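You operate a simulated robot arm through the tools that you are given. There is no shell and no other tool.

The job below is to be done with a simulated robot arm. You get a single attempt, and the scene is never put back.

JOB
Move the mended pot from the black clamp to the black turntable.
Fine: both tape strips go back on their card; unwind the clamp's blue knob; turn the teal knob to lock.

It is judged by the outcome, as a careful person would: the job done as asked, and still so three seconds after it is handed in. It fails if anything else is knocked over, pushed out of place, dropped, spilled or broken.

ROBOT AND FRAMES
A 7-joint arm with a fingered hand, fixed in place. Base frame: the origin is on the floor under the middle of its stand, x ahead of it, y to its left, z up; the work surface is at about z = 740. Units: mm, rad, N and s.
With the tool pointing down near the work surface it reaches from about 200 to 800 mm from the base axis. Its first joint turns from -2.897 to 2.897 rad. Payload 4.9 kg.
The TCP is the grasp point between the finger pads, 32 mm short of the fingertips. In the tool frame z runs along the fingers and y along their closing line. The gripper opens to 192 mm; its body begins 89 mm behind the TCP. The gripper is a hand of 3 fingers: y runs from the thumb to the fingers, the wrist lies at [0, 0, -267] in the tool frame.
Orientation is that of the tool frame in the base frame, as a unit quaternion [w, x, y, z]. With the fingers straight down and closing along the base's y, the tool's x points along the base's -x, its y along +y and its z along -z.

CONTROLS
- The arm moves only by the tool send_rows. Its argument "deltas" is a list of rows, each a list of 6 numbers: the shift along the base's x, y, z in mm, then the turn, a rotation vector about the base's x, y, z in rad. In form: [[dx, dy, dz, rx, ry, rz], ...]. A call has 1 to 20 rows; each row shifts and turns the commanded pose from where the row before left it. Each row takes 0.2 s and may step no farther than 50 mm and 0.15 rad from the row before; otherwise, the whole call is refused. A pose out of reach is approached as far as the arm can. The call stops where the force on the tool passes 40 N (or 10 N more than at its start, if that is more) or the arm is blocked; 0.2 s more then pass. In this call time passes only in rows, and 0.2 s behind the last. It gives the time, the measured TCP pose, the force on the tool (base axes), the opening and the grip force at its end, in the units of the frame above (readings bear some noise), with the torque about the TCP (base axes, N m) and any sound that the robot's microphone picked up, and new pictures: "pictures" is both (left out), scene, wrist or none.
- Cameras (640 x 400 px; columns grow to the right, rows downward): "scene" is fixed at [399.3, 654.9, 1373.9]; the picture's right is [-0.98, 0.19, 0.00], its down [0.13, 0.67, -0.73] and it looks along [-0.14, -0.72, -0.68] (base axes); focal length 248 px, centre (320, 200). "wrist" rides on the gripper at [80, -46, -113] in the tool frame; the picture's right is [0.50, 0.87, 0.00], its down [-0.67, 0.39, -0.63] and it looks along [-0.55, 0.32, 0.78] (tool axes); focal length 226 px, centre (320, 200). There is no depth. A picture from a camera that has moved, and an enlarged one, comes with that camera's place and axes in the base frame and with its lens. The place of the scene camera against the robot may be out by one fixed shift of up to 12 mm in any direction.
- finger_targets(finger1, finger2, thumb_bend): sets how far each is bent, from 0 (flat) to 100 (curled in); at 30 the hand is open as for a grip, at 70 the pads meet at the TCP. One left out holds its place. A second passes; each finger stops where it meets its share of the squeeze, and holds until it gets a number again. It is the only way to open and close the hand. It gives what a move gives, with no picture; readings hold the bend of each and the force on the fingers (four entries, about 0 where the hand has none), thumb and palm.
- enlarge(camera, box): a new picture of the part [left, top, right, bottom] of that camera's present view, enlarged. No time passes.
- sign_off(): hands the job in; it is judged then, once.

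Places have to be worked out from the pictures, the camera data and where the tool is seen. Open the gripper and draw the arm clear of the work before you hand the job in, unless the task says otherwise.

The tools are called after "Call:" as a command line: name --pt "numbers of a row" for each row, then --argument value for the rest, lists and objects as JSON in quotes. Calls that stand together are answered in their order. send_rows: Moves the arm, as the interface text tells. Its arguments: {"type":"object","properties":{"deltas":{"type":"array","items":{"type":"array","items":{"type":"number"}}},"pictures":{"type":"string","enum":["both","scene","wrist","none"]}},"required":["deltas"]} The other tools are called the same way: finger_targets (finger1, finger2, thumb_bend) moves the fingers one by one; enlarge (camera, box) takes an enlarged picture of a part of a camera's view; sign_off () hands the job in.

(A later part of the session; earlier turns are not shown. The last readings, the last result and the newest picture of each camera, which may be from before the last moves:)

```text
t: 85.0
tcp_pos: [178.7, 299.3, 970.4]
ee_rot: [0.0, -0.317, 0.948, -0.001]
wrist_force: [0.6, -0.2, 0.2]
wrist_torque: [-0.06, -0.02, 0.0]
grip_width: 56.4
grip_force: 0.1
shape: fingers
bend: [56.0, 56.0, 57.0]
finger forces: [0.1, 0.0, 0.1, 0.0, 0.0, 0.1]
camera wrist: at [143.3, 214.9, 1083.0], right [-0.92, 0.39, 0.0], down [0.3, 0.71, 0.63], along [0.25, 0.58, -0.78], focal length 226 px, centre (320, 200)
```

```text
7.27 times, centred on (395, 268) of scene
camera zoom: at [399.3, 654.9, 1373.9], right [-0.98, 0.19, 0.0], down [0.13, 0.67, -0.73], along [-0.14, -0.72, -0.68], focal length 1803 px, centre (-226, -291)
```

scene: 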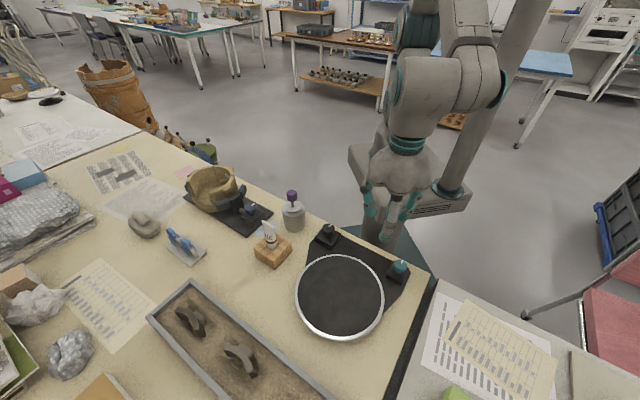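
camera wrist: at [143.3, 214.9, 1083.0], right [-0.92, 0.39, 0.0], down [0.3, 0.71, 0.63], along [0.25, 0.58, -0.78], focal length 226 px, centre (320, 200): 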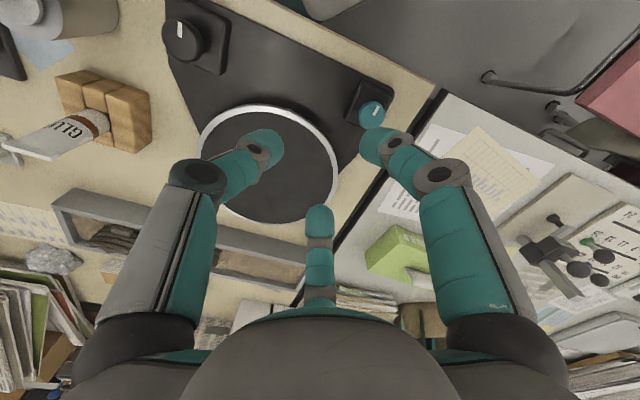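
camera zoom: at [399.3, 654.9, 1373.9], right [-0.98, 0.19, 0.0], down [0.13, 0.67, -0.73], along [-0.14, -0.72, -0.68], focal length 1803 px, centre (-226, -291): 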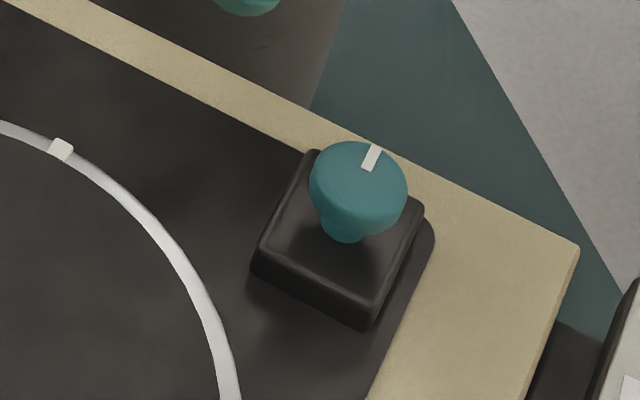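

There are no printed marks, so I take clockwise as the locking direction and will feel for it. I move above the teal knob to triangulate its position better.

Call:
send_rows --pt "-20 10 -10 0 0 0.1" --pt "-20 10 -15 0 0 0.1" --pt "-19.5 11 -15 0 0 0.1" --pt "0 0 -15 0 0 0.1" --pt "0 0 0 0 0 0.1" --pt "0 0 0 0 0 0" --pictures "both"

Call:
enlarge --camera "wrist" --box '[220, 70, 420, 210]'

```text
t: 86.4
tcp_pos: [119.7, 329.0, 915.2]
ee_rot: [0.0, -0.542, 0.841, 0.0]
wrist_force: [0.7, -0.1, 0.0]
wrist_torque: [0.01, 0.04, 0.01]
grip_width: 56.3
grip_force: 0.1
shape: fingers
bend: [56.0, 56.0, 57.0]
finger forces: [0.1, 0.0, 0.0, 0.1, 0.0, 0.1]
camera wrist: at [129.7, 238.7, 1027.6], right [-1.0, -0.1, 0.0], down [-0.08, 0.77, 0.63], along [-0.06, 0.63, -0.78], focal length 226 px, centre (320, 200)
```

scene: 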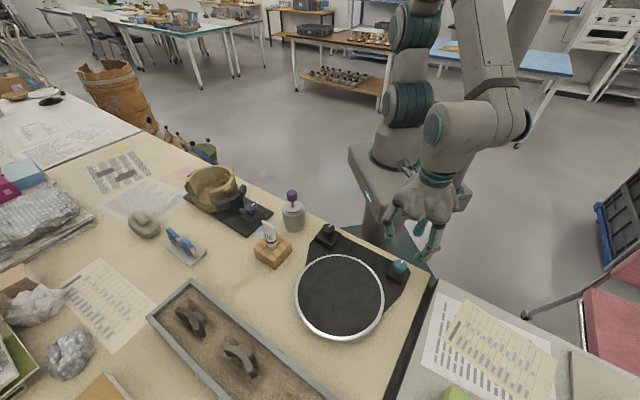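
wrist: 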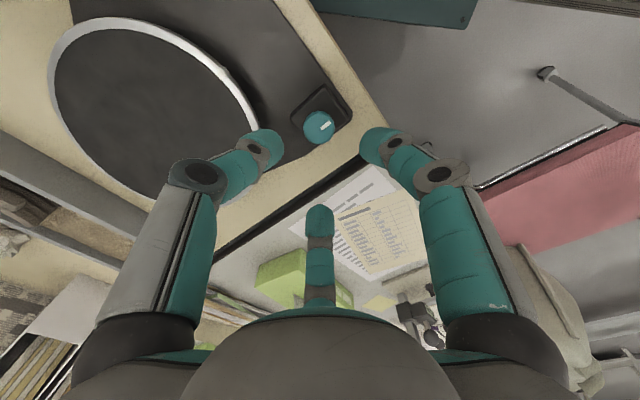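

```text
2.86 times, centred on (320, 140) of wrist
camera zoom: at [129.7, 238.7, 1027.6], right [-1.0, -0.1, 0.0], down [-0.08, 0.77, 0.63], along [-0.06, 0.63, -0.78], focal length 646 px, centre (320, 371)
```

zoom: 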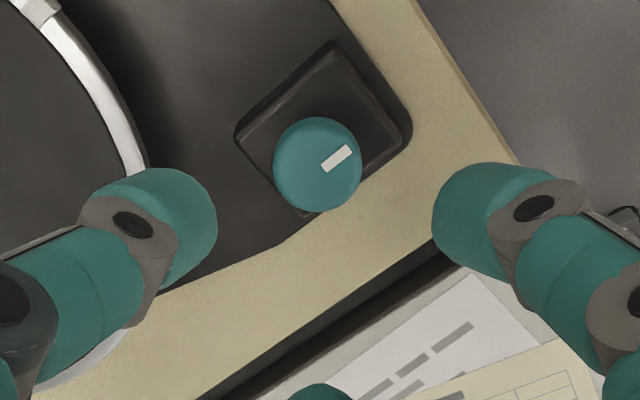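

The teal knob is near (121.7, 331) with radius about 16.5, but its height is still uncertain. I descend 45 mm straight down to triangulate along the vertical.

Call:
send_rows --pt "0.5 1 -15 0 0 0" --pt "0 0 -15 0 0 0" --pt "0 0 -15 0 0 0" --pt "0 0 0 0 0 0" --pictures "none"

Call:
enlarge --camera "wrist" --box '[220, 90, 420, 230]'

Call:
enlarge --camera "scene" --box '[350, 200, 450, 300]'

```text
t: 87.4
tcp_pos: [121.1, 331.7, 867.7]
ee_rot: [0.0, -0.542, 0.84, 0.0]
wrist_force: [-0.5, -0.2, 0.2]
wrist_torque: [0.0, 0.0, 0.01]
grip_width: 56.3
grip_force: 0.1
shape: fingers
bend: [56.0, 56.0, 57.0]
finger forces: [0.0, 0.0, 0.0, 0.0, 0.1, 0.0]
```

```text
2.86 times, centred on (320, 160) of wrist
camera zoom: at [131.4, 240.0, 980.2], right [-1.0, -0.1, 0.0], down [-0.08, 0.77, 0.63], along [-0.06, 0.63, -0.78], focal length 646 px, centre (320, 314)
```

zoom: 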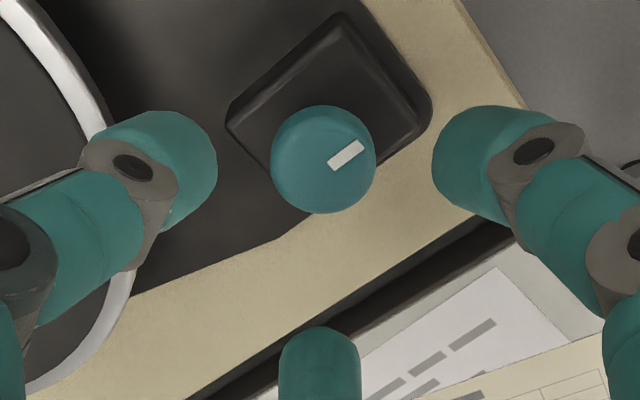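

```text
4.00 times, centred on (400, 250) of scene
camera zoom: at [399.3, 654.9, 1373.9], right [-0.98, 0.19, 0.0], down [0.13, 0.67, -0.73], along [-0.14, -0.72, -0.68], focal length 992 px, centre (0, 0)
```

zoom: 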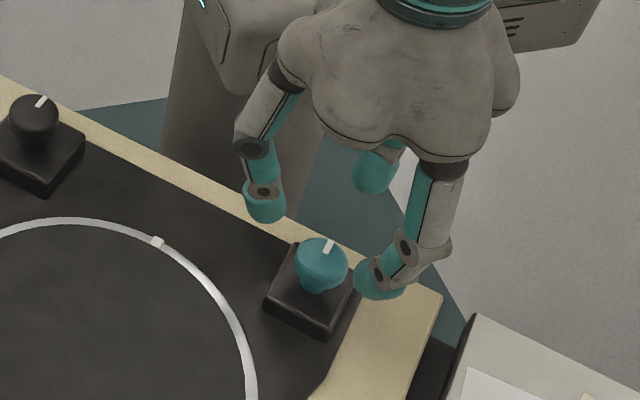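

Triangulation puts the teal head's centre at about (121.5,331.8,788), and the hand is centred over it within 1 mm. I descend to TCP z of about 820 and close gently.

Call:
send_rows --pt "0 0 -15 0 0 0" --pt "0 0 -15 0 0 0" --pt "0 0 -12 0 0 0" --pt "0 0 -6 0 0 0" --pictures "none"

Call:
enlarge --camera "scene" --box '[360, 210, 440, 290]'

Call:
enlarge --camera "wrist" --box '[220, 90, 420, 230]'

```text
t: 88.4
tcp_pos: [119.5, 330.1, 820.4]
ee_rot: [0.0, -0.542, 0.841, 0.001]
wrist_force: [-0.2, 0.1, -0.3]
wrist_torque: [-0.02, 0.03, -0.01]
grip_width: 56.3
grip_force: 0.0
shape: fingers
bend: [56.0, 56.0, 57.0]
finger forces: [0.1, 0.0, 0.0, 0.1, 0.0, 0.0]
```

```text
5.00 times, centred on (400, 250) of scene
camera zoom: at [399.3, 654.9, 1373.9], right [-0.98, 0.19, 0.0], down [0.13, 0.67, -0.73], along [-0.14, -0.72, -0.68], focal length 1240 px, centre (-80, -50)
```

zoom: 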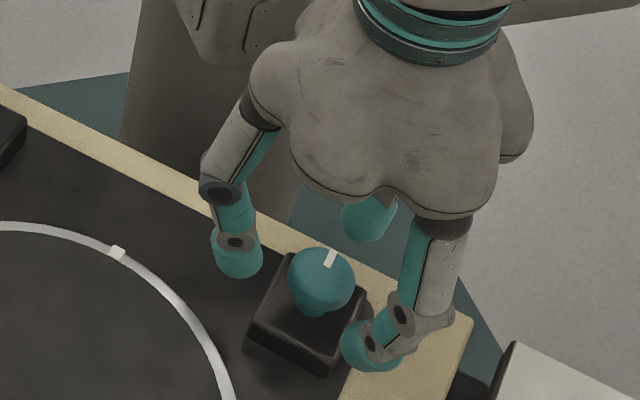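

```text
2.86 times, centred on (320, 160) of wrist
camera zoom: at [129.7, 238.8, 932.6], right [-1.0, -0.1, 0.0], down [-0.08, 0.77, 0.63], along [-0.06, 0.63, -0.78], focal length 646 px, centre (320, 314)
```

zoom: 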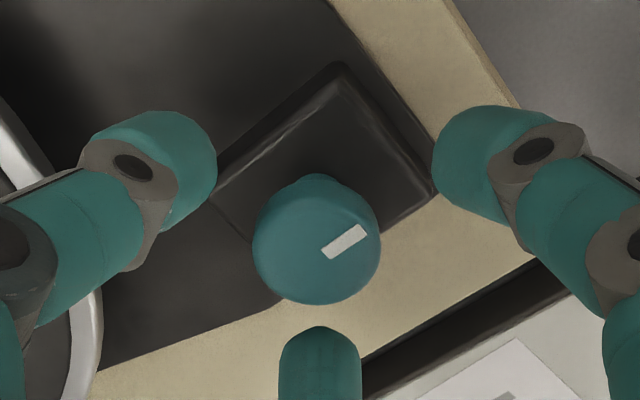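

The knob is centred and 32 mm below the TCP, as planned. I close on it.

Call:
finger_targets --finger1 65 --finger2 65 --thumb_bend 65

Call:
enlarge --camera "wrist" --box '[220, 90, 420, 230]'

Call:
finger_targets --finger1 71 --finger2 71 --thumb_bend 71

Call:
enlarge --camera "wrist" --box '[220, 90, 420, 230]'

```text
t: 89.4
tcp_pos: [119.8, 329.8, 819.5]
ee_rot: [0.0, -0.542, 0.84, 0.0]
wrist_force: [1.3, 2.1, -1.3]
wrist_torque: [0.06, -0.06, 0.02]
grip_width: 25.8
grip_force: 3.2
shape: fingers
bend: [64.0, 62.0, 64.0]
finger forces: [0.8, 3.2, 0.0, 0.1, 1.8, 0.0]
```

```text
2.86 times, centred on (320, 160) of wrist
camera zoom: at [129.7, 238.7, 932.7], right [-1.0, -0.1, 0.0], down [-0.08, 0.77, 0.63], along [-0.06, 0.63, -0.78], focal length 646 px, centre (320, 314)
```

zoom: 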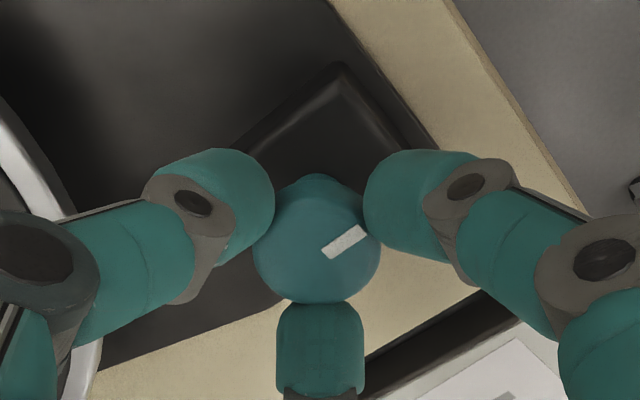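

```text
t: 90.4
tcp_pos: [119.7, 330.2, 820.6]
ee_rot: [0.0, -0.542, 0.84, 0.0]
wrist_force: [4.7, -0.7, -1.7]
wrist_torque: [0.01, -0.17, -0.02]
grip_width: 23.6
grip_force: 14.5
shape: fingers
bend: [65.0, 63.0, 65.0]
finger forces: [6.9, 9.7, 0.1, 0.1, 12.6, 0.0]
```

```text
2.86 times, centred on (320, 160) of wrist
camera zoom: at [129.8, 238.5, 932.6], right [-1.0, -0.1, 0.0], down [-0.08, 0.77, 0.63], along [-0.06, 0.63, -0.78], focal length 646 px, centre (320, 314)
```

zoom: 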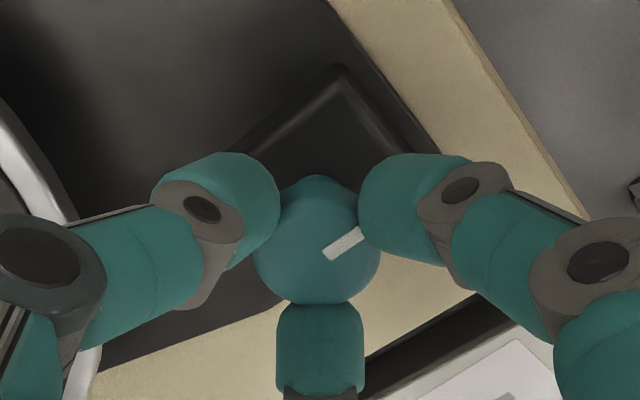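

All fingers hold the knob. I turn it clockwise a little and check whether it follows and how it resists.

Call:
send_rows --pt "0.3 0.8 0 0 0 -0.06" --pt "0 0 0 0 0 -0.08" --pt "0 0 0 0 0 -0.08" --pt "0 0 0 0 0 -0.08" --pictures "none"

Call:
enlarge --camera "wrist" --box '[220, 90, 420, 230]'

Call:
enlarge --camera "scene" --box '[360, 210, 440, 290]'

```text
t: 91.4
tcp_pos: [119.9, 329.9, 819.5]
ee_rot: [-0.001, -0.41, 0.912, -0.001]
wrist_force: [-1.7, -2.3, -4.9]
wrist_torque: [-0.05, 0.06, 0.03]
grip_width: 23.1
grip_force: 15.1
shape: fingers
bend: [64.0, 63.0, 65.0]
finger forces: [9.3, 8.9, 0.0, 0.0, 10.8, 0.0]
```

```text
2.86 times, centred on (320, 160) of wrist
camera zoom: at [102.8, 240.7, 933.0], right [-0.98, 0.2, 0.0], down [0.16, 0.76, 0.63], along [0.13, 0.62, -0.78], focal length 646 px, centre (320, 314)
```

zoom: 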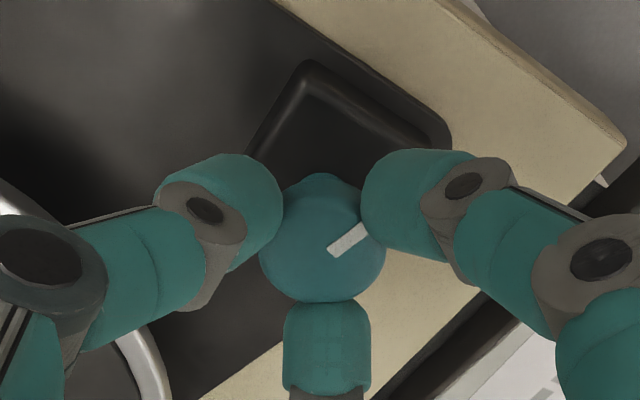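

```text
5.00 times, centred on (400, 250) of scene
camera zoom: at [399.3, 654.9, 1373.9], right [-0.98, 0.19, 0.0], down [0.13, 0.67, -0.73], along [-0.14, -0.72, -0.68], focal length 1240 px, centre (-80, -50)
```

zoom: 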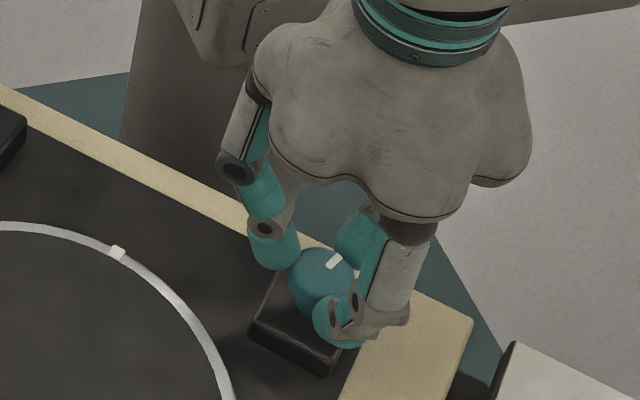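

The knob follows clockwise with almost no torque. I keep turning, watching for a stop or a click.

Call:
send_rows --pt "0 0 0 0 0 -0.1" --pt "0 0 0 0 0 -0.1" --pt "0 0 0 0 0 -0.1" --pt "0 0 0 0 0 -0.1" --pictures "none"

Call:
enlarge --camera "wrist" --box '[220, 90, 420, 230]'

Call:
send_rows --pt "0 0 0 0 0 -0.1" --pt "0 0 0 0 0 -0.1" --pt "0 0 0 0 0 -0.1" --pictures "none"

Call:
enlarge --camera "wrist" --box '[220, 90, 420, 230]'

```text
t: 92.4
tcp_pos: [120.3, 329.6, 820.4]
ee_rot: [-0.001, -0.22, 0.976, 0.0]
wrist_force: [-3.3, -2.8, -7.1]
wrist_torque: [-0.06, 0.11, 0.06]
grip_width: 23.4
grip_force: 14.5
shape: fingers
bend: [64.0, 63.0, 66.0]
finger forces: [9.3, 8.6, 0.0, 0.1, 10.6, 0.0]
```

```text
2.86 times, centred on (320, 160) of wrist
camera zoom: at [68.9, 255.1, 933.0], right [-0.82, 0.57, 0.0], down [0.44, 0.64, 0.63], along [0.36, 0.52, -0.78], focal length 646 px, centre (320, 314)
```

zoom: 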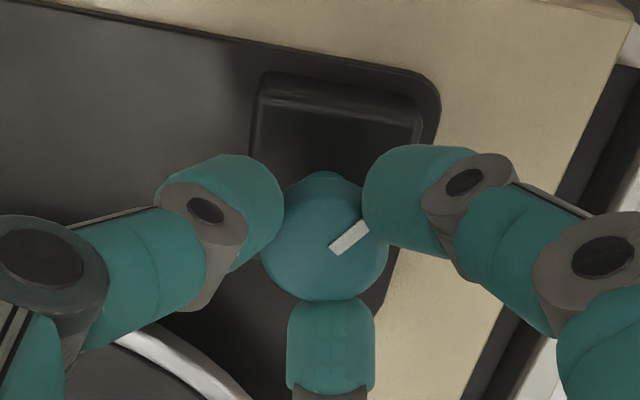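

```text
t: 93.2
tcp_pos: [120.1, 330.2, 819.7]
ee_rot: [0.001, -0.072, 0.997, -0.001]
wrist_force: [-9.4, -3.4, -8.7]
wrist_torque: [-0.04, 0.32, 0.01]
grip_width: 23.7
grip_force: 15.4
shape: fingers
bend: [64.0, 64.0, 65.0]
finger forces: [10.7, 7.5, 0.0, 0.1, 12.0, 0.0]
```

```text
2.86 times, centred on (320, 160) of wrist
camera zoom: at [49.1, 274.6, 933.3], right [-0.62, 0.79, 0.0], down [0.61, 0.48, 0.63], along [0.5, 0.39, -0.78], focal length 646 px, centre (320, 314)
```

zoom: 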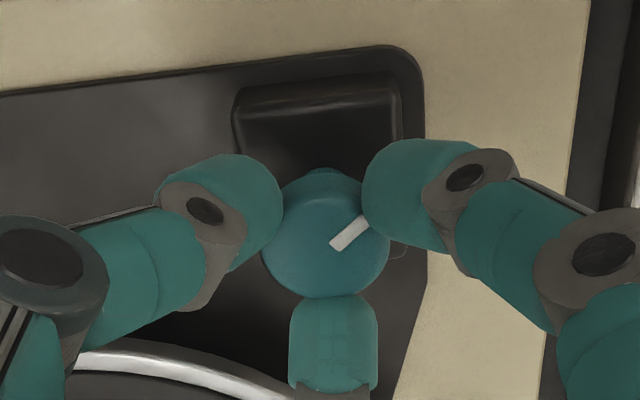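

The knob has followed for 57° with no stop yet. I ease the side force and continue clockwise.

Call:
send_rows --pt "-0.7 -0.2 -0.7 0 0 -0.08" --pt "0 0 0 0 0 -0.1" --pt "0 0 0 0 0 -0.1" --pt "0 0 0 0 0 -0.1" --pictures "none"

Call:
enlarge --camera "wrist" --box '[220, 90, 420, 230]'

Call:
enlarge --camera "scene" --box '[300, 200, 440, 300]'

```text
t: 94.2
tcp_pos: [120.0, 330.8, 820.5]
ee_rot: [0.0, 0.118, 0.993, 0.0]
wrist_force: [-10.6, 2.2, -6.4]
wrist_torque: [0.09, 0.35, 0.03]
grip_width: 24.0
grip_force: 14.4
shape: fingers
bend: [64.0, 64.0, 65.0]
finger forces: [11.0, 7.5, 0.0, 0.0, 10.5, 0.1]
```

```text
2.86 times, centred on (320, 160) of wrist
camera zoom: at [33.0, 305.2, 933.2], right [-0.28, 0.96, 0.0], down [0.74, 0.22, 0.63], along [0.61, 0.18, -0.78], focal length 646 px, centre (320, 314)
```

zoom: 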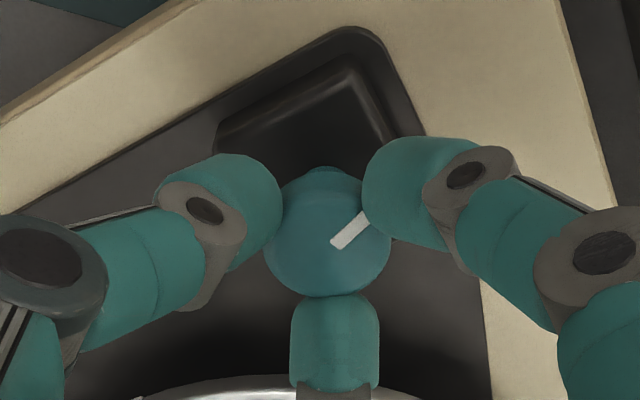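

```text
4.00 times, centred on (370, 250) of scene
camera zoom: at [399.3, 654.9, 1373.9], right [-0.98, 0.19, 0.0], down [0.13, 0.67, -0.73], along [-0.14, -0.72, -0.68], focal length 992 px, centre (120, 0)
```

zoom: 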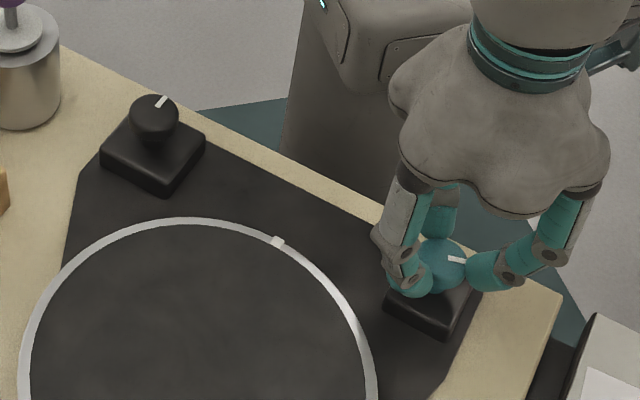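

Still turning freely at about 79°. I turn a bit more in this stroke.

Call:
send_rows --pt "-0.5 0.2 -0.5 0 0 -0.1" --pt "0 0 0 0 0 -0.1" --pt "0 0 0 0 0 -0.1" --pictures "none"

Call:
enlarge --camera "wrist" --box '[220, 90, 420, 230]'

```text
t: 95.0
tcp_pos: [118.7, 331.2, 820.0]
ee_rot: [0.0, 0.267, 0.964, 0.001]
wrist_force: [-8.3, -0.4, 7.1]
wrist_torque: [-0.04, 0.3, 0.0]
grip_width: 23.4
grip_force: 16.9
shape: fingers
bend: [64.0, 64.0, 65.0]
finger forces: [10.9, 8.9, 0.0, 0.0, 14.5, 0.0]
```

```text
2.86 times, centred on (320, 160) of wrist
camera zoom: at [28.7, 333.1, 932.3], right [0.01, 1.0, 0.0], down [0.78, -0.01, 0.63], along [0.63, -0.01, -0.78], focal length 646 px, centre (320, 314)
```

zoom: 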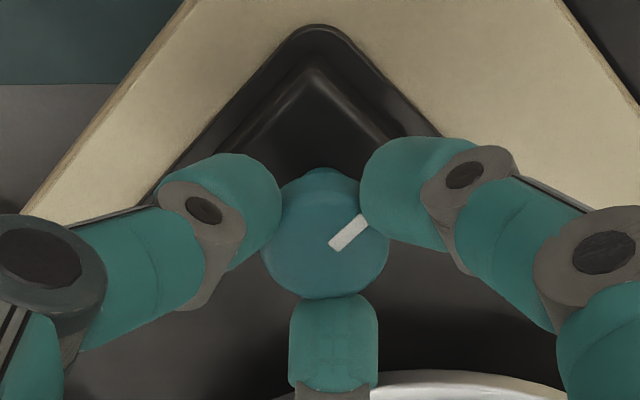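

It still follows the hand with no stop at about 97°. I continue.

Call:
send_rows --pt "-0.4 0 0.5 0 0 -0.1" --pt "0 0 0 0 0 -0.1" --pt "0 0 0 0 0 -0.1" --pictures "none"

Call:
enlarge --camera "wrist" --box '[220, 90, 420, 230]'

Call:
enlarge --camera "scene" --box '[300, 200, 440, 300]'

```text
t: 95.8
tcp_pos: [118.5, 331.6, 820.5]
ee_rot: [0.001, 0.406, 0.914, 0.0]
wrist_force: [0.2, 1.6, -2.1]
wrist_torque: [0.06, 0.05, 0.26]
grip_width: 21.7
grip_force: 15.8
shape: fingers
bend: [64.0, 64.0, 66.0]
finger forces: [10.1, 11.4, 0.1, 0.1, 9.6, 0.0]
```

```text
2.86 times, centred on (320, 160) of wrist
camera zoom: at [31.5, 359.5, 932.6], right [0.31, 0.95, 0.0], down [0.74, -0.24, 0.63], along [0.6, -0.19, -0.78], focal length 646 px, centre (320, 314)
```

zoom: 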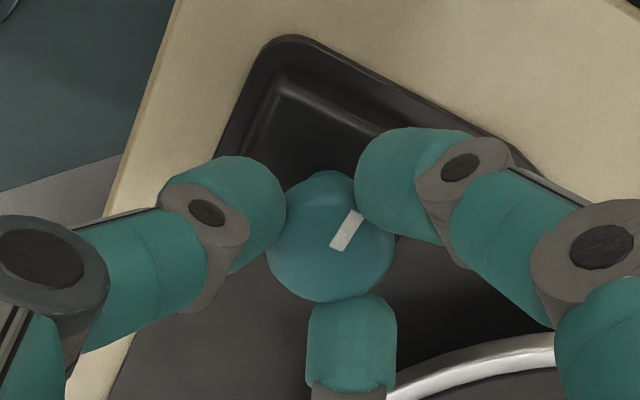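

```text
4.00 times, centred on (370, 250) of scene
camera zoom: at [399.3, 654.9, 1373.9], right [-0.98, 0.19, 0.0], down [0.13, 0.67, -0.73], along [-0.14, -0.72, -0.68], focal length 992 px, centre (120, 0)
```

zoom: 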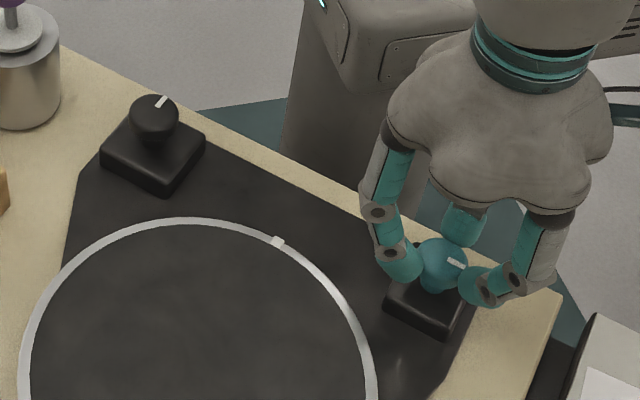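

The torque has risen to 0.26 and the mark begins to slip in the hand: the knob has reached its stop after about 100° clockwise. I release, rise and look at the mark.

Call:
finger_targets --finger1 57 --finger2 57 --thumb_bend 58

Call:
send_rows --pt "0 0 10 0 0 0" --pt "0 0 20 0 0 0" --pt "0 0 30 0 0 0" --pt "0 0 35 0 0 0" --pt "0 0 30 0 0 0" --pictures "both"

Call:
enlarge --camera "scene" --box '[370, 240, 420, 285]'

Call:
enlarge --camera "wrist" --box '[240, 80, 400, 200]'

```text
t: 96.8
tcp_pos: [117.4, 329.4, 819.9]
ee_rot: [0.0, 0.406, 0.914, 0.0]
wrist_force: [0.3, -0.6, -0.4]
wrist_torque: [0.0, 0.01, -0.01]
grip_width: 55.9
grip_force: 0.1
shape: fingers
bend: [56.0, 56.0, 57.0]
finger forces: [0.1, 0.0, 0.1, 0.0, 0.0, 0.0]
```

```text
t: 98.0
tcp_pos: [118.0, 331.1, 947.4]
ee_rot: [0.0, 0.406, 0.914, 0.0]
wrist_force: [0.2, -0.4, 0.2]
wrist_torque: [0.01, -0.02, 0.0]
grip_width: 56.0
grip_force: 0.1
shape: fingers
bend: [56.0, 56.0, 57.0]
finger forces: [0.1, 0.1, 0.1, 0.1, 0.0, 0.0]
camera wrist: at [31.7, 359.1, 1059.4], right [0.31, 0.95, 0.0], down [0.74, -0.24, 0.63], along [0.6, -0.19, -0.78], focal length 226 px, centre (320, 200)
```

scene: 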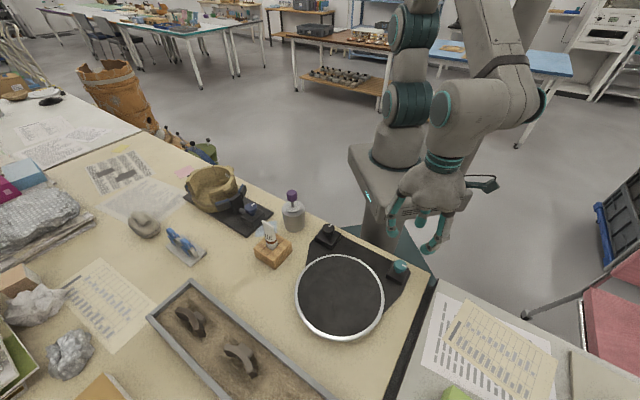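
wrist: 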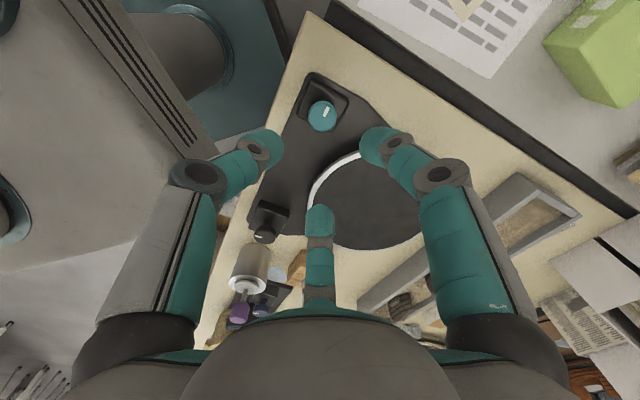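

```text
8.89 times, centred on (395, 262) of scene
camera zoom: at [399.3, 654.9, 1373.9], right [-0.98, 0.19, 0.0], down [0.13, 0.67, -0.73], along [-0.14, -0.72, -0.68], focal length 2204 px, centre (-347, -356)
```

zoom: 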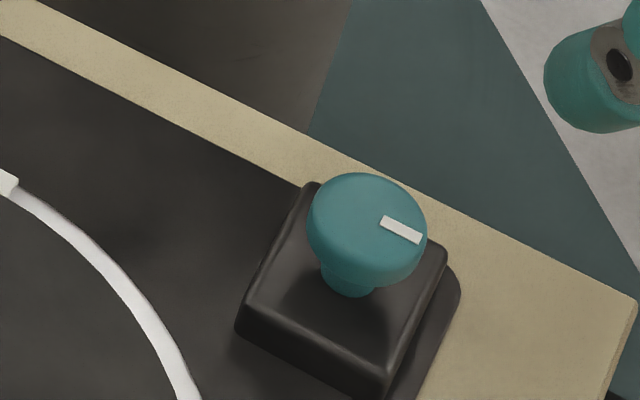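

```text
3.33 times, centred on (320, 140) of wrist
camera zoom: at [31.7, 359.1, 1059.4], right [0.31, 0.95, 0.0], down [0.74, -0.24, 0.63], along [0.6, -0.19, -0.78], focal length 754 px, centre (320, 400)
```

zoom: 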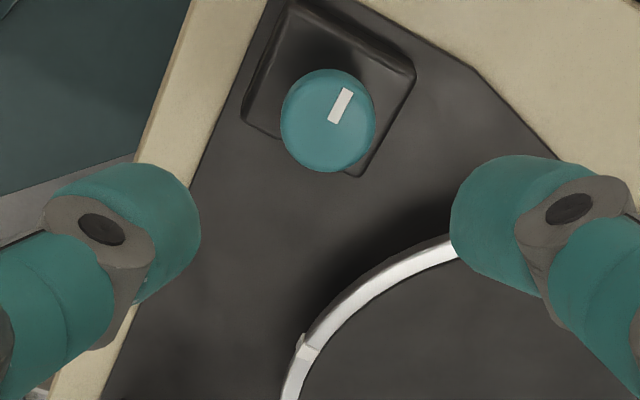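

The mark has turned about 93° clockwise to a firm stop, so I take the turntable as locked. Now for the pot: I travel back above it at a safe height for a close look before gripping.

Call:
send_rows --pt "34 -26.5 10 0 0 0" --pt "34 -26.5 10 0 0 0" --pt "34 -26.5 10 0 0 0" --pt "34 -26.5 10 0 0 0" --pt "34 -26.5 10 0 0 0" --pt "34 -26.5 0 0 0 0" --pt "34 -26.5 0 0 0 0" --pt "34 -26.5 0 0 0 0" --pt "34 -26.5 0 0 0 0" --pt "34 -26.5 0 0 0 0" --pt "34 -26.5 0 0 0 0" --pt "34 -26.5 0 0 0 0" --pt "34 -26.5 0 0 0 0" --pt "34 -26.5 0 0 0 0" --pt "34 -26.5 0 0 0 0.08" --pt "0 0 0 0 0 0" --pictures "none"

Call:
finger_targets --finger1 24 --finger2 24 --thumb_bend 24

Call:
enlarge --camera "wrist" --box '[0, 0, 640, 400]'

Call:
enlarge --camera "wrist" --box '[200, 60, 440, 240]'

Call:
enlarge --camera "scene" --box '[150, 50, 290, 230]'

```text
t: 101.4
tcp_pos: [626.6, -68.8, 993.2]
ee_rot: [0.0, 0.369, 0.929, 0.0]
wrist_force: [0.9, 1.4, -0.1]
wrist_torque: [0.01, 0.01, -0.01]
grip_width: 56.0
grip_force: 0.0
shape: fingers
bend: [56.0, 56.0, 57.0]
finger forces: [0.0, 0.0, 0.0, 0.0, 0.1, 0.1]
```

```text
t: 102.4
tcp_pos: [627.3, -68.6, 993.7]
ee_rot: [0.001, 0.369, 0.929, 0.0]
wrist_force: [0.1, -0.6, 0.1]
wrist_torque: [0.03, 0.01, 0.0]
grip_width: 183.4
grip_force: 0.0
shape: fingers
bend: [24.0, 24.0, 24.0]
finger forces: [0.0, 0.0, 0.0, 0.1, 0.0, 0.1]
```

```text
1.00 times, centred on (320, 200) of wrist (not enlarged: the box is as wide or as high as the picture)
camera zoom: at [538.1, -46.3, 1105.6], right [0.23, 0.97, 0.0], down [0.75, -0.18, 0.63], along [0.61, -0.15, -0.78], focal length 226 px, centre (320, 200)
```

zoom: 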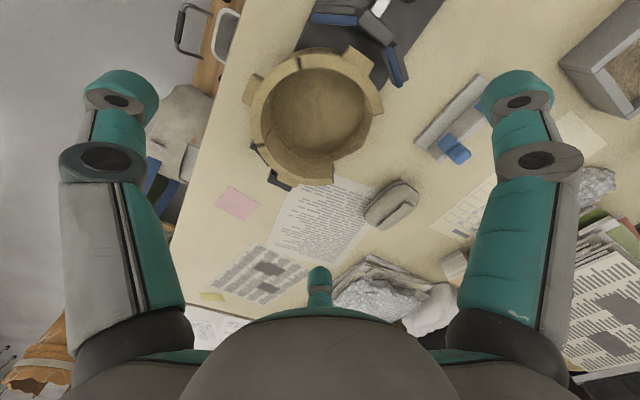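

```text
2.22 times, centred on (320, 150) of wrist
camera zoom: at [538.1, -46.3, 1105.6], right [0.23, 0.97, 0.0], down [0.75, -0.18, 0.63], along [0.61, -0.15, -0.78], focal length 502 px, centre (320, 311)
```

zoom: 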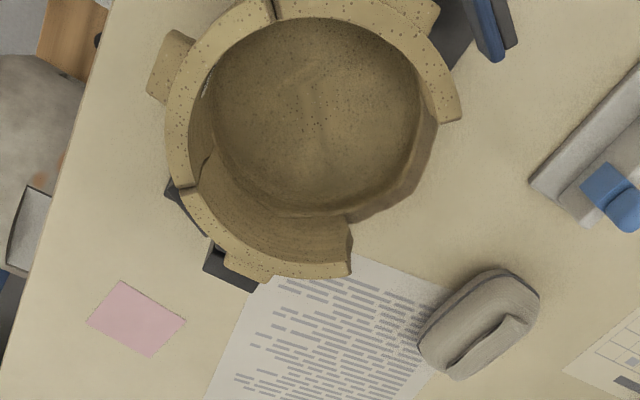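

```text
2.22 times, centred on (220, 140) of scene
camera zoom: at [399.3, 654.9, 1373.9], right [-0.98, 0.19, 0.0], down [0.13, 0.67, -0.73], along [-0.14, -0.72, -0.68], focal length 551 px, centre (542, 333)
```

zoom: 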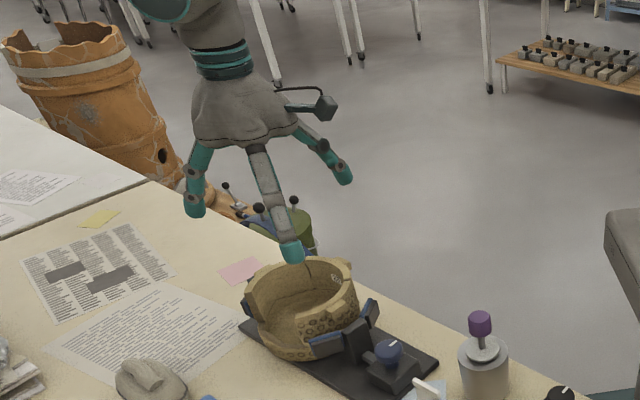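

From above I fit the pot's centre at about (638.7,-74.8), radius about 78.5, lugs at 135°, 225°, 315° and the open notch between 4° and 92°. A grip with the thumb on the lug at 227° and fingers at 107° and 347° presses one on each of the three mended pieces; I check the heights of pads and jaws first.

Call:
enlarge --camera "scene" --box '[180, 160, 260, 220]'

Call:
enlarge --camera "wrist" --box '[240, 120, 340, 195]'

Call:
enlarge --camera "wrist" --box '[240, 20, 420, 130]'

```text
6.67 times, centred on (220, 190) of scene
camera zoom: at [399.3, 654.9, 1373.9], right [-0.98, 0.19, 0.0], down [0.13, 0.67, -0.73], along [-0.14, -0.72, -0.68], focal length 1653 px, centre (987, 267)
```

zoom: 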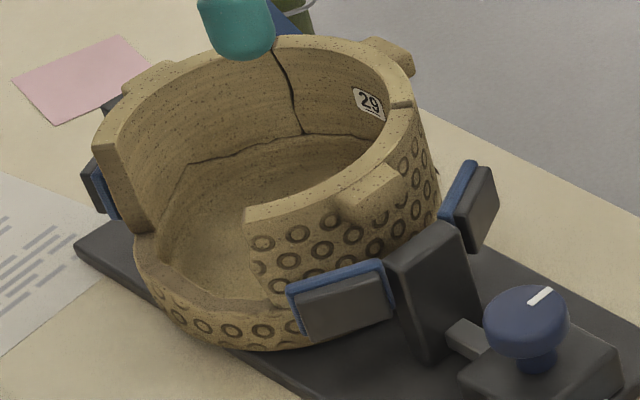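

```text
5.33 times, centred on (290, 158) of wrist
camera zoom: at [538.1, -46.3, 1105.6], right [0.23, 0.97, 0.0], down [0.75, -0.18, 0.63], along [0.61, -0.15, -0.78], focal length 1206 px, centre (480, 427)
```

zoom: 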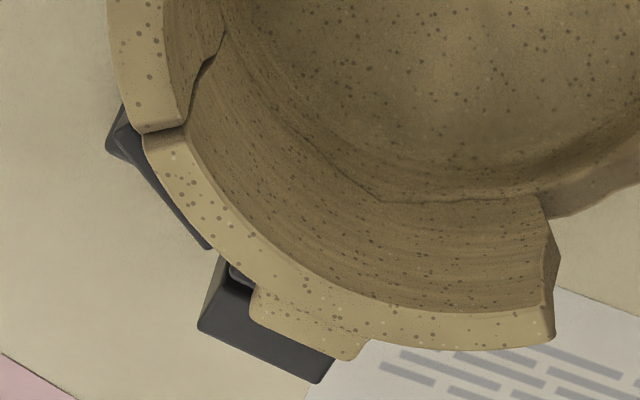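

```text
3.56 times, centred on (330, 75) of wrist
camera zoom: at [538.1, -46.3, 1105.6], right [0.23, 0.97, 0.0], down [0.75, -0.18, 0.63], along [0.61, -0.15, -0.78], focal length 804 px, centre (284, 644)
```

zoom: 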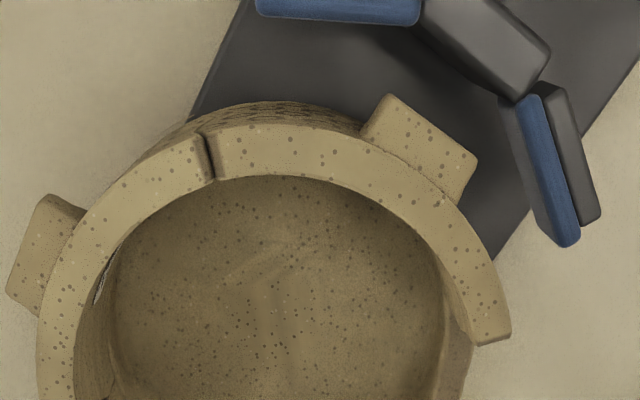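

The jaw has moved well clear, and everything around the pot lies below z of about 828. I centre the hand over the pot, fingers wide open, and descend to just above the rim to recheck.

Call:
send_rows --pt "5.4 -3.6 -15 0 0 0" --pt "5.4 -3.7 -20 0 0 0" --pt "0 0 -20 0 0 0" --pt "0 0 -20 0 0 0" --pt "0 0 -10 0 0 0" --pt "0 0 0 0 0 0" --pictures "both"

Call:
enlarge --camera "wrist" --box '[160, 60, 480, 260]'

Call:
enlarge --camera "scene" --box '[150, 100, 290, 220]'

```text
t: 103.8
tcp_pos: [639.7, -75.1, 909.6]
ee_rot: [0.0, 0.368, 0.93, 0.0]
wrist_force: [-0.1, 0.1, 0.5]
wrist_torque: [0.03, 0.0, 0.03]
grip_width: 183.1
grip_force: 0.0
shape: fingers
bend: [24.0, 24.0, 24.0]
finger forces: [0.0, 0.0, 0.0, 0.1, 0.0, 0.0]
camera wrist: at [551.5, -52.7, 1022.6], right [0.23, 0.97, 0.0], down [0.75, -0.18, 0.63], along [0.62, -0.15, -0.78], focal length 226 px, centre (320, 200)
```

scene: 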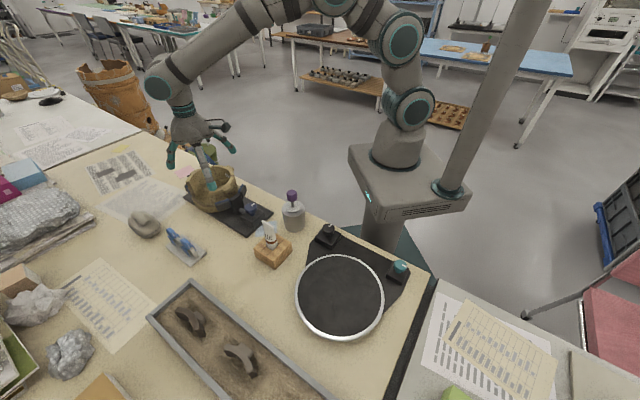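
wrist: 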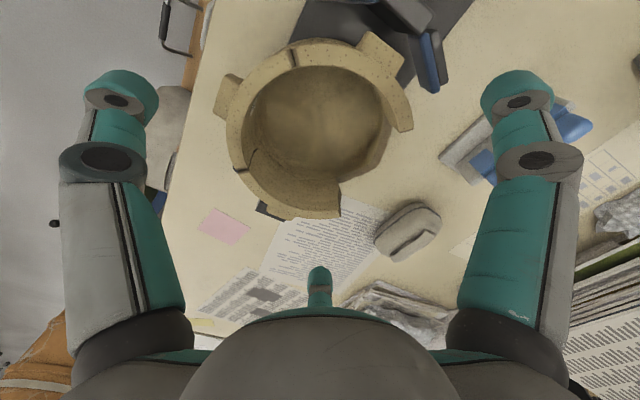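

```text
2.00 times, centred on (320, 160) of wrist
camera zoom: at [551.5, -52.7, 1022.6], right [0.23, 0.97, 0.0], down [0.75, -0.18, 0.63], along [0.62, -0.15, -0.78], focal length 452 px, centre (320, 280)
```

zoom: 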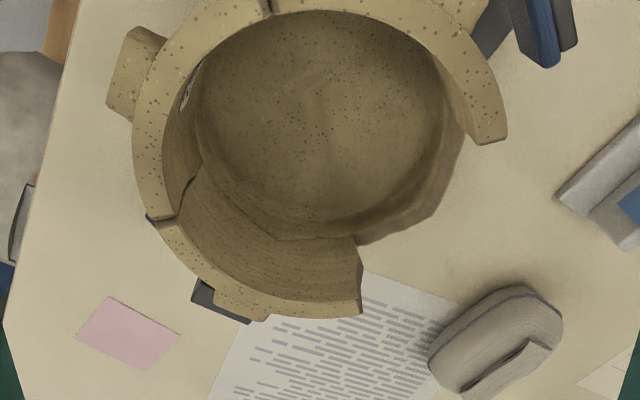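

```text
3.33 times, centred on (220, 160) of scene
camera zoom: at [399.3, 654.9, 1373.9], right [-0.98, 0.19, 0.0], down [0.13, 0.67, -0.73], along [-0.14, -0.72, -0.68], focal length 826 px, centre (653, 333)
```

zoom: 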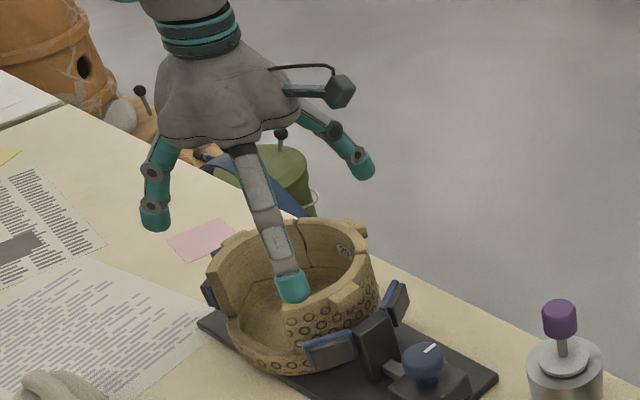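

The hand is centred to within 2 mm. I make the small correction and descend to TCP z of about 863, so that the tips will meet the wall about 11 mm below the rim.

Call:
send_rows --pt "-1.4 -0.4 -12 0 0 0" --pt "0 0 -12 0 0 0" --pt "0 0 -12 0 0 0" --pt "0 0 -10 0 0 0" --pt "0 0 0 0 0 0" --pictures "none"

Call:
enlarge --camera "scene" --box '[160, 130, 280, 220]'

Call:
finger_targets --finger1 33 --finger2 33 --thumb_bend 30

Call:
enlarge --camera "scene" --box '[160, 130, 280, 220]'

Call:
enlarge --camera "wrist" --box '[0, 0, 640, 400]'

```text
t: 105.0
tcp_pos: [639.0, -75.1, 863.8]
ee_rot: [0.001, 0.369, 0.929, 0.0]
wrist_force: [-0.5, -0.7, 0.5]
wrist_torque: [0.03, -0.01, -0.01]
grip_width: 183.5
grip_force: 0.0
shape: fingers
bend: [24.0, 24.0, 24.0]
finger forces: [0.1, 0.0, 0.1, 0.1, 0.1, 0.0]
```

```text
4.44 times, centred on (220, 175) of scene
camera zoom: at [399.3, 654.9, 1373.9], right [-0.98, 0.19, 0.0], down [0.13, 0.67, -0.73], along [-0.14, -0.72, -0.68], focal length 1102 px, centre (764, 311)
```

zoom: 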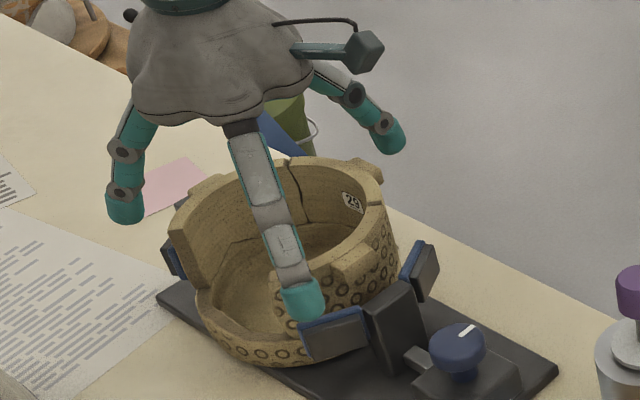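

```text
t: 106.0
tcp_pos: [639.7, -73.8, 864.6]
ee_rot: [-0.001, 0.369, 0.93, 0.001]
wrist_force: [0.3, 0.4, -0.8]
wrist_torque: [-0.02, 0.04, 0.02]
grip_width: 163.0
grip_force: 0.0
shape: fingers
bend: [33.0, 33.0, 30.0]
finger forces: [0.0, 0.0, 0.0, 0.0, 0.1, 0.0]
```

```text
4.44 times, centred on (220, 175) of scene
camera zoom: at [399.3, 654.9, 1373.9], right [-0.98, 0.19, 0.0], down [0.13, 0.67, -0.73], along [-0.14, -0.72, -0.68], focal length 1102 px, centre (764, 311)
```

zoom: 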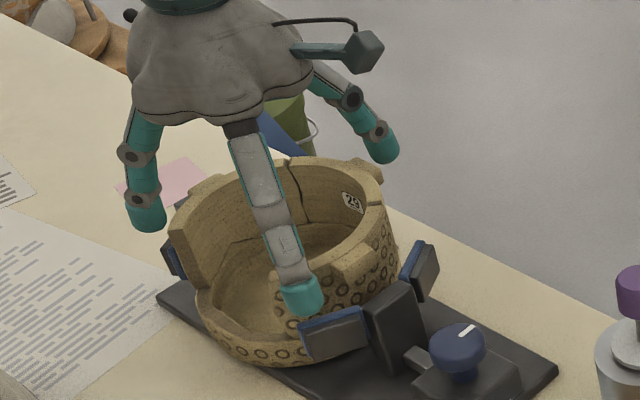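

```text
1.00 times, centred on (320, 200) of wrist (not enlarged: the box is as wide or as high as the picture)
camera zoom: at [551.7, -52.6, 977.0], right [0.23, 0.97, 0.0], down [0.75, -0.18, 0.63], along [0.61, -0.15, -0.78], focal length 226 px, centre (320, 200)
```

zoom: 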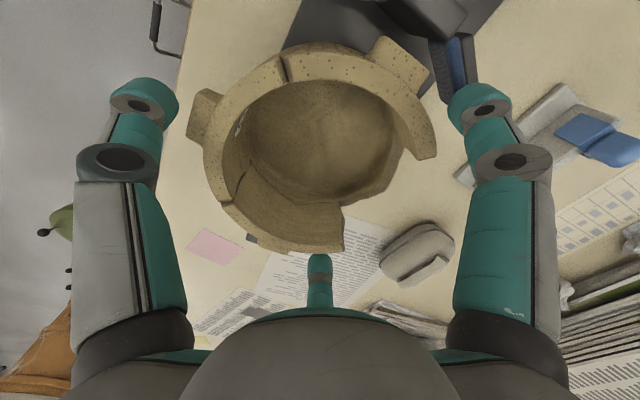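

The fingers ring the pot without contact yet. I close further in small steps.

Call:
finger_targets --finger1 36 --finger2 36 --thumb_bend 33

Call:
finger_targets --finger1 38 --finger2 38 --thumb_bend 35

Call:
enlarge --camera "wrist" --box '[100, 0, 540, 300]'

Call:
enlarge --camera "scene" --box '[160, 130, 280, 220]'

```text
t: 107.0
tcp_pos: [640.4, -73.8, 864.3]
ee_rot: [0.0, 0.369, 0.929, 0.0]
wrist_force: [-0.1, 0.0, 0.5]
wrist_torque: [0.01, 0.02, -0.01]
grip_width: 150.6
grip_force: 0.2
shape: fingers
bend: [36.0, 36.0, 33.0]
finger forces: [0.0, 0.0, 0.1, 0.1, 0.2, 0.1]
```

```text
t: 108.0
tcp_pos: [640.2, -74.3, 864.1]
ee_rot: [0.001, 0.369, 0.93, 0.0]
wrist_force: [-1.8, -1.4, 0.8]
wrist_torque: [-0.09, 0.11, -0.02]
grip_width: 146.2
grip_force: 2.1
shape: fingers
bend: [37.0, 38.0, 34.0]
finger forces: [0.7, 0.0, 0.0, 0.0, 2.9, 0.0]
```

```text
1.33 times, centred on (320, 150) of wrist
camera zoom: at [551.6, -52.7, 977.0], right [0.23, 0.97, 0.0], down [0.75, -0.18, 0.63], along [0.61, -0.15, -0.78], focal length 301 px, centre (320, 267)
```

zoom: 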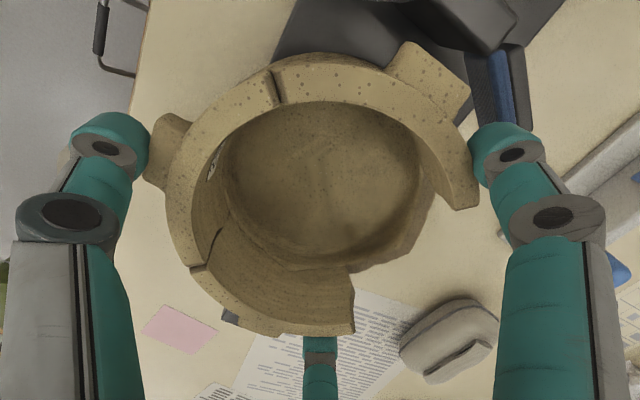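

```text
4.44 times, centred on (220, 175) of scene
camera zoom: at [399.3, 654.9, 1373.9], right [-0.98, 0.19, 0.0], down [0.13, 0.67, -0.73], along [-0.14, -0.72, -0.68], focal length 1102 px, centre (764, 311)
```

zoom: 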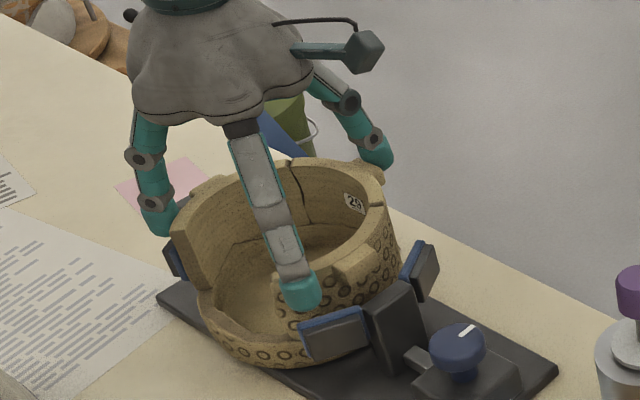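

The thumb (2.9 N) and finger1 (0.7 N) touch; finger2 is still free. I bring finger2 in to meet the wall.

Call:
finger_targets --finger2 40

Call:
finger_targets --finger2 42

Call:
enlarge --camera "wrist" --box '[200, 130, 440, 300]'

```text
t: 109.0
tcp_pos: [638.5, -74.8, 865.2]
ee_rot: [0.0, 0.369, 0.929, 0.0]
wrist_force: [-1.7, -1.9, 1.4]
wrist_torque: [-0.13, 0.08, 0.03]
grip_width: 146.6
grip_force: 2.8
shape: fingers
bend: [37.0, 39.0, 34.0]
finger forces: [0.7, 1.5, 0.1, 0.0, 3.0, 0.0]
```

```text
t: 110.0
tcp_pos: [640.3, -74.6, 863.7]
ee_rot: [0.0, 0.369, 0.929, 0.0]
wrist_force: [1.1, -1.9, 1.1]
wrist_torque: [-0.11, -0.01, -0.04]
grip_width: 146.4
grip_force: 3.6
shape: fingers
bend: [37.0, 39.0, 34.0]
finger forces: [1.0, 3.7, 0.0, 0.1, 3.2, 0.0]
```

```text
2.35 times, centred on (320, 215) of wrist
camera zoom: at [551.7, -52.7, 977.1], right [0.23, 0.97, 0.0], down [0.75, -0.18, 0.63], along [0.61, -0.15, -0.78], focal length 532 px, centre (320, 165)
```

zoom: 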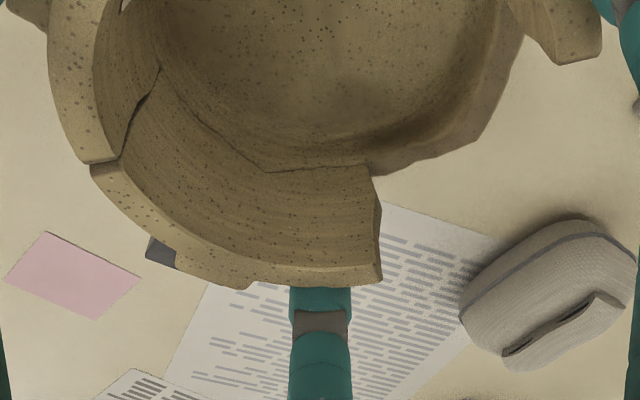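

All three fingers touch the wall, one on each piece. I raise the squeeze evenly in stages.

Call:
finger_targets --finger1 44 --finger2 46 --thumb_bend 41

Call:
finger_targets --finger1 50 --finger2 52 --thumb_bend 47

Call:
enlarge --camera "scene" --box '[160, 130, 280, 220]'

Call:
enlarge --camera "wrist" --box '[100, 0, 540, 300]'

```text
t: 111.0
tcp_pos: [639.5, -74.6, 865.1]
ee_rot: [0.0, 0.369, 0.929, 0.0]
wrist_force: [-2.7, -2.8, 7.8]
wrist_torque: [-0.4, 0.4, -0.07]
grip_width: 144.5
grip_force: 14.2
shape: fingers
bend: [38.0, 40.0, 35.0]
finger forces: [7.2, 7.8, 0.0, 0.0, 13.0, 0.1]
```

```text
t: 112.0
tcp_pos: [639.2, -75.1, 864.3]
ee_rot: [0.0, 0.369, 0.929, 0.0]
wrist_force: [-5.9, -5.5, 12.4]
wrist_torque: [-0.94, 0.94, -0.06]
grip_width: 144.0
grip_force: 24.4
shape: fingers
bend: [39.0, 40.0, 36.0]
finger forces: [12.4, 12.4, 0.0, 0.0, 23.5, 0.1]
```

```text
4.44 times, centred on (220, 175) of scene
camera zoom: at [399.3, 654.9, 1373.9], right [-0.98, 0.19, 0.0], down [0.13, 0.67, -0.73], along [-0.14, -0.72, -0.68], focal length 1102 px, centre (764, 311)
```

zoom: 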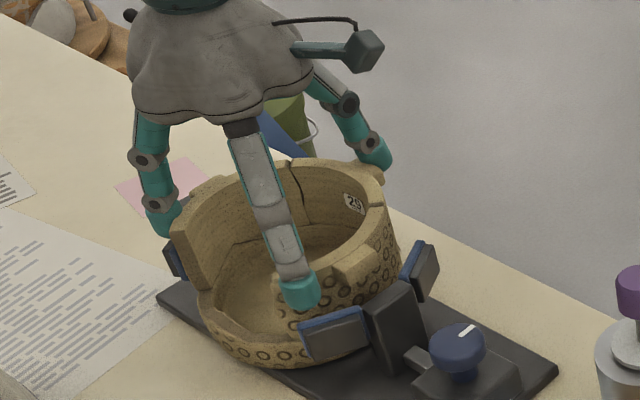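

```text
1.33 times, centred on (320, 150) of wrist
camera zoom: at [551.5, -52.9, 977.4], right [0.23, 0.97, 0.0], down [0.75, -0.18, 0.63], along [0.61, -0.15, -0.78], focal length 301 px, centre (320, 267)
```

zoom: 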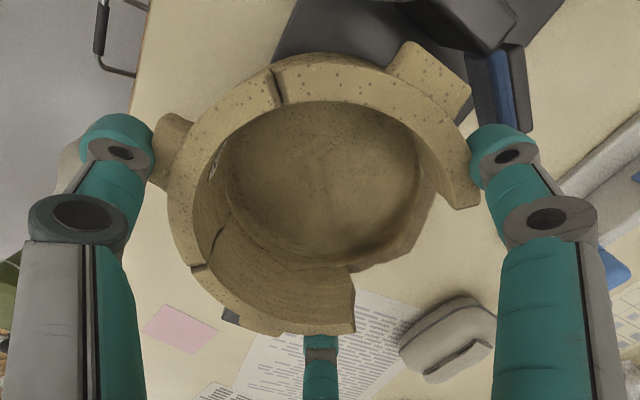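

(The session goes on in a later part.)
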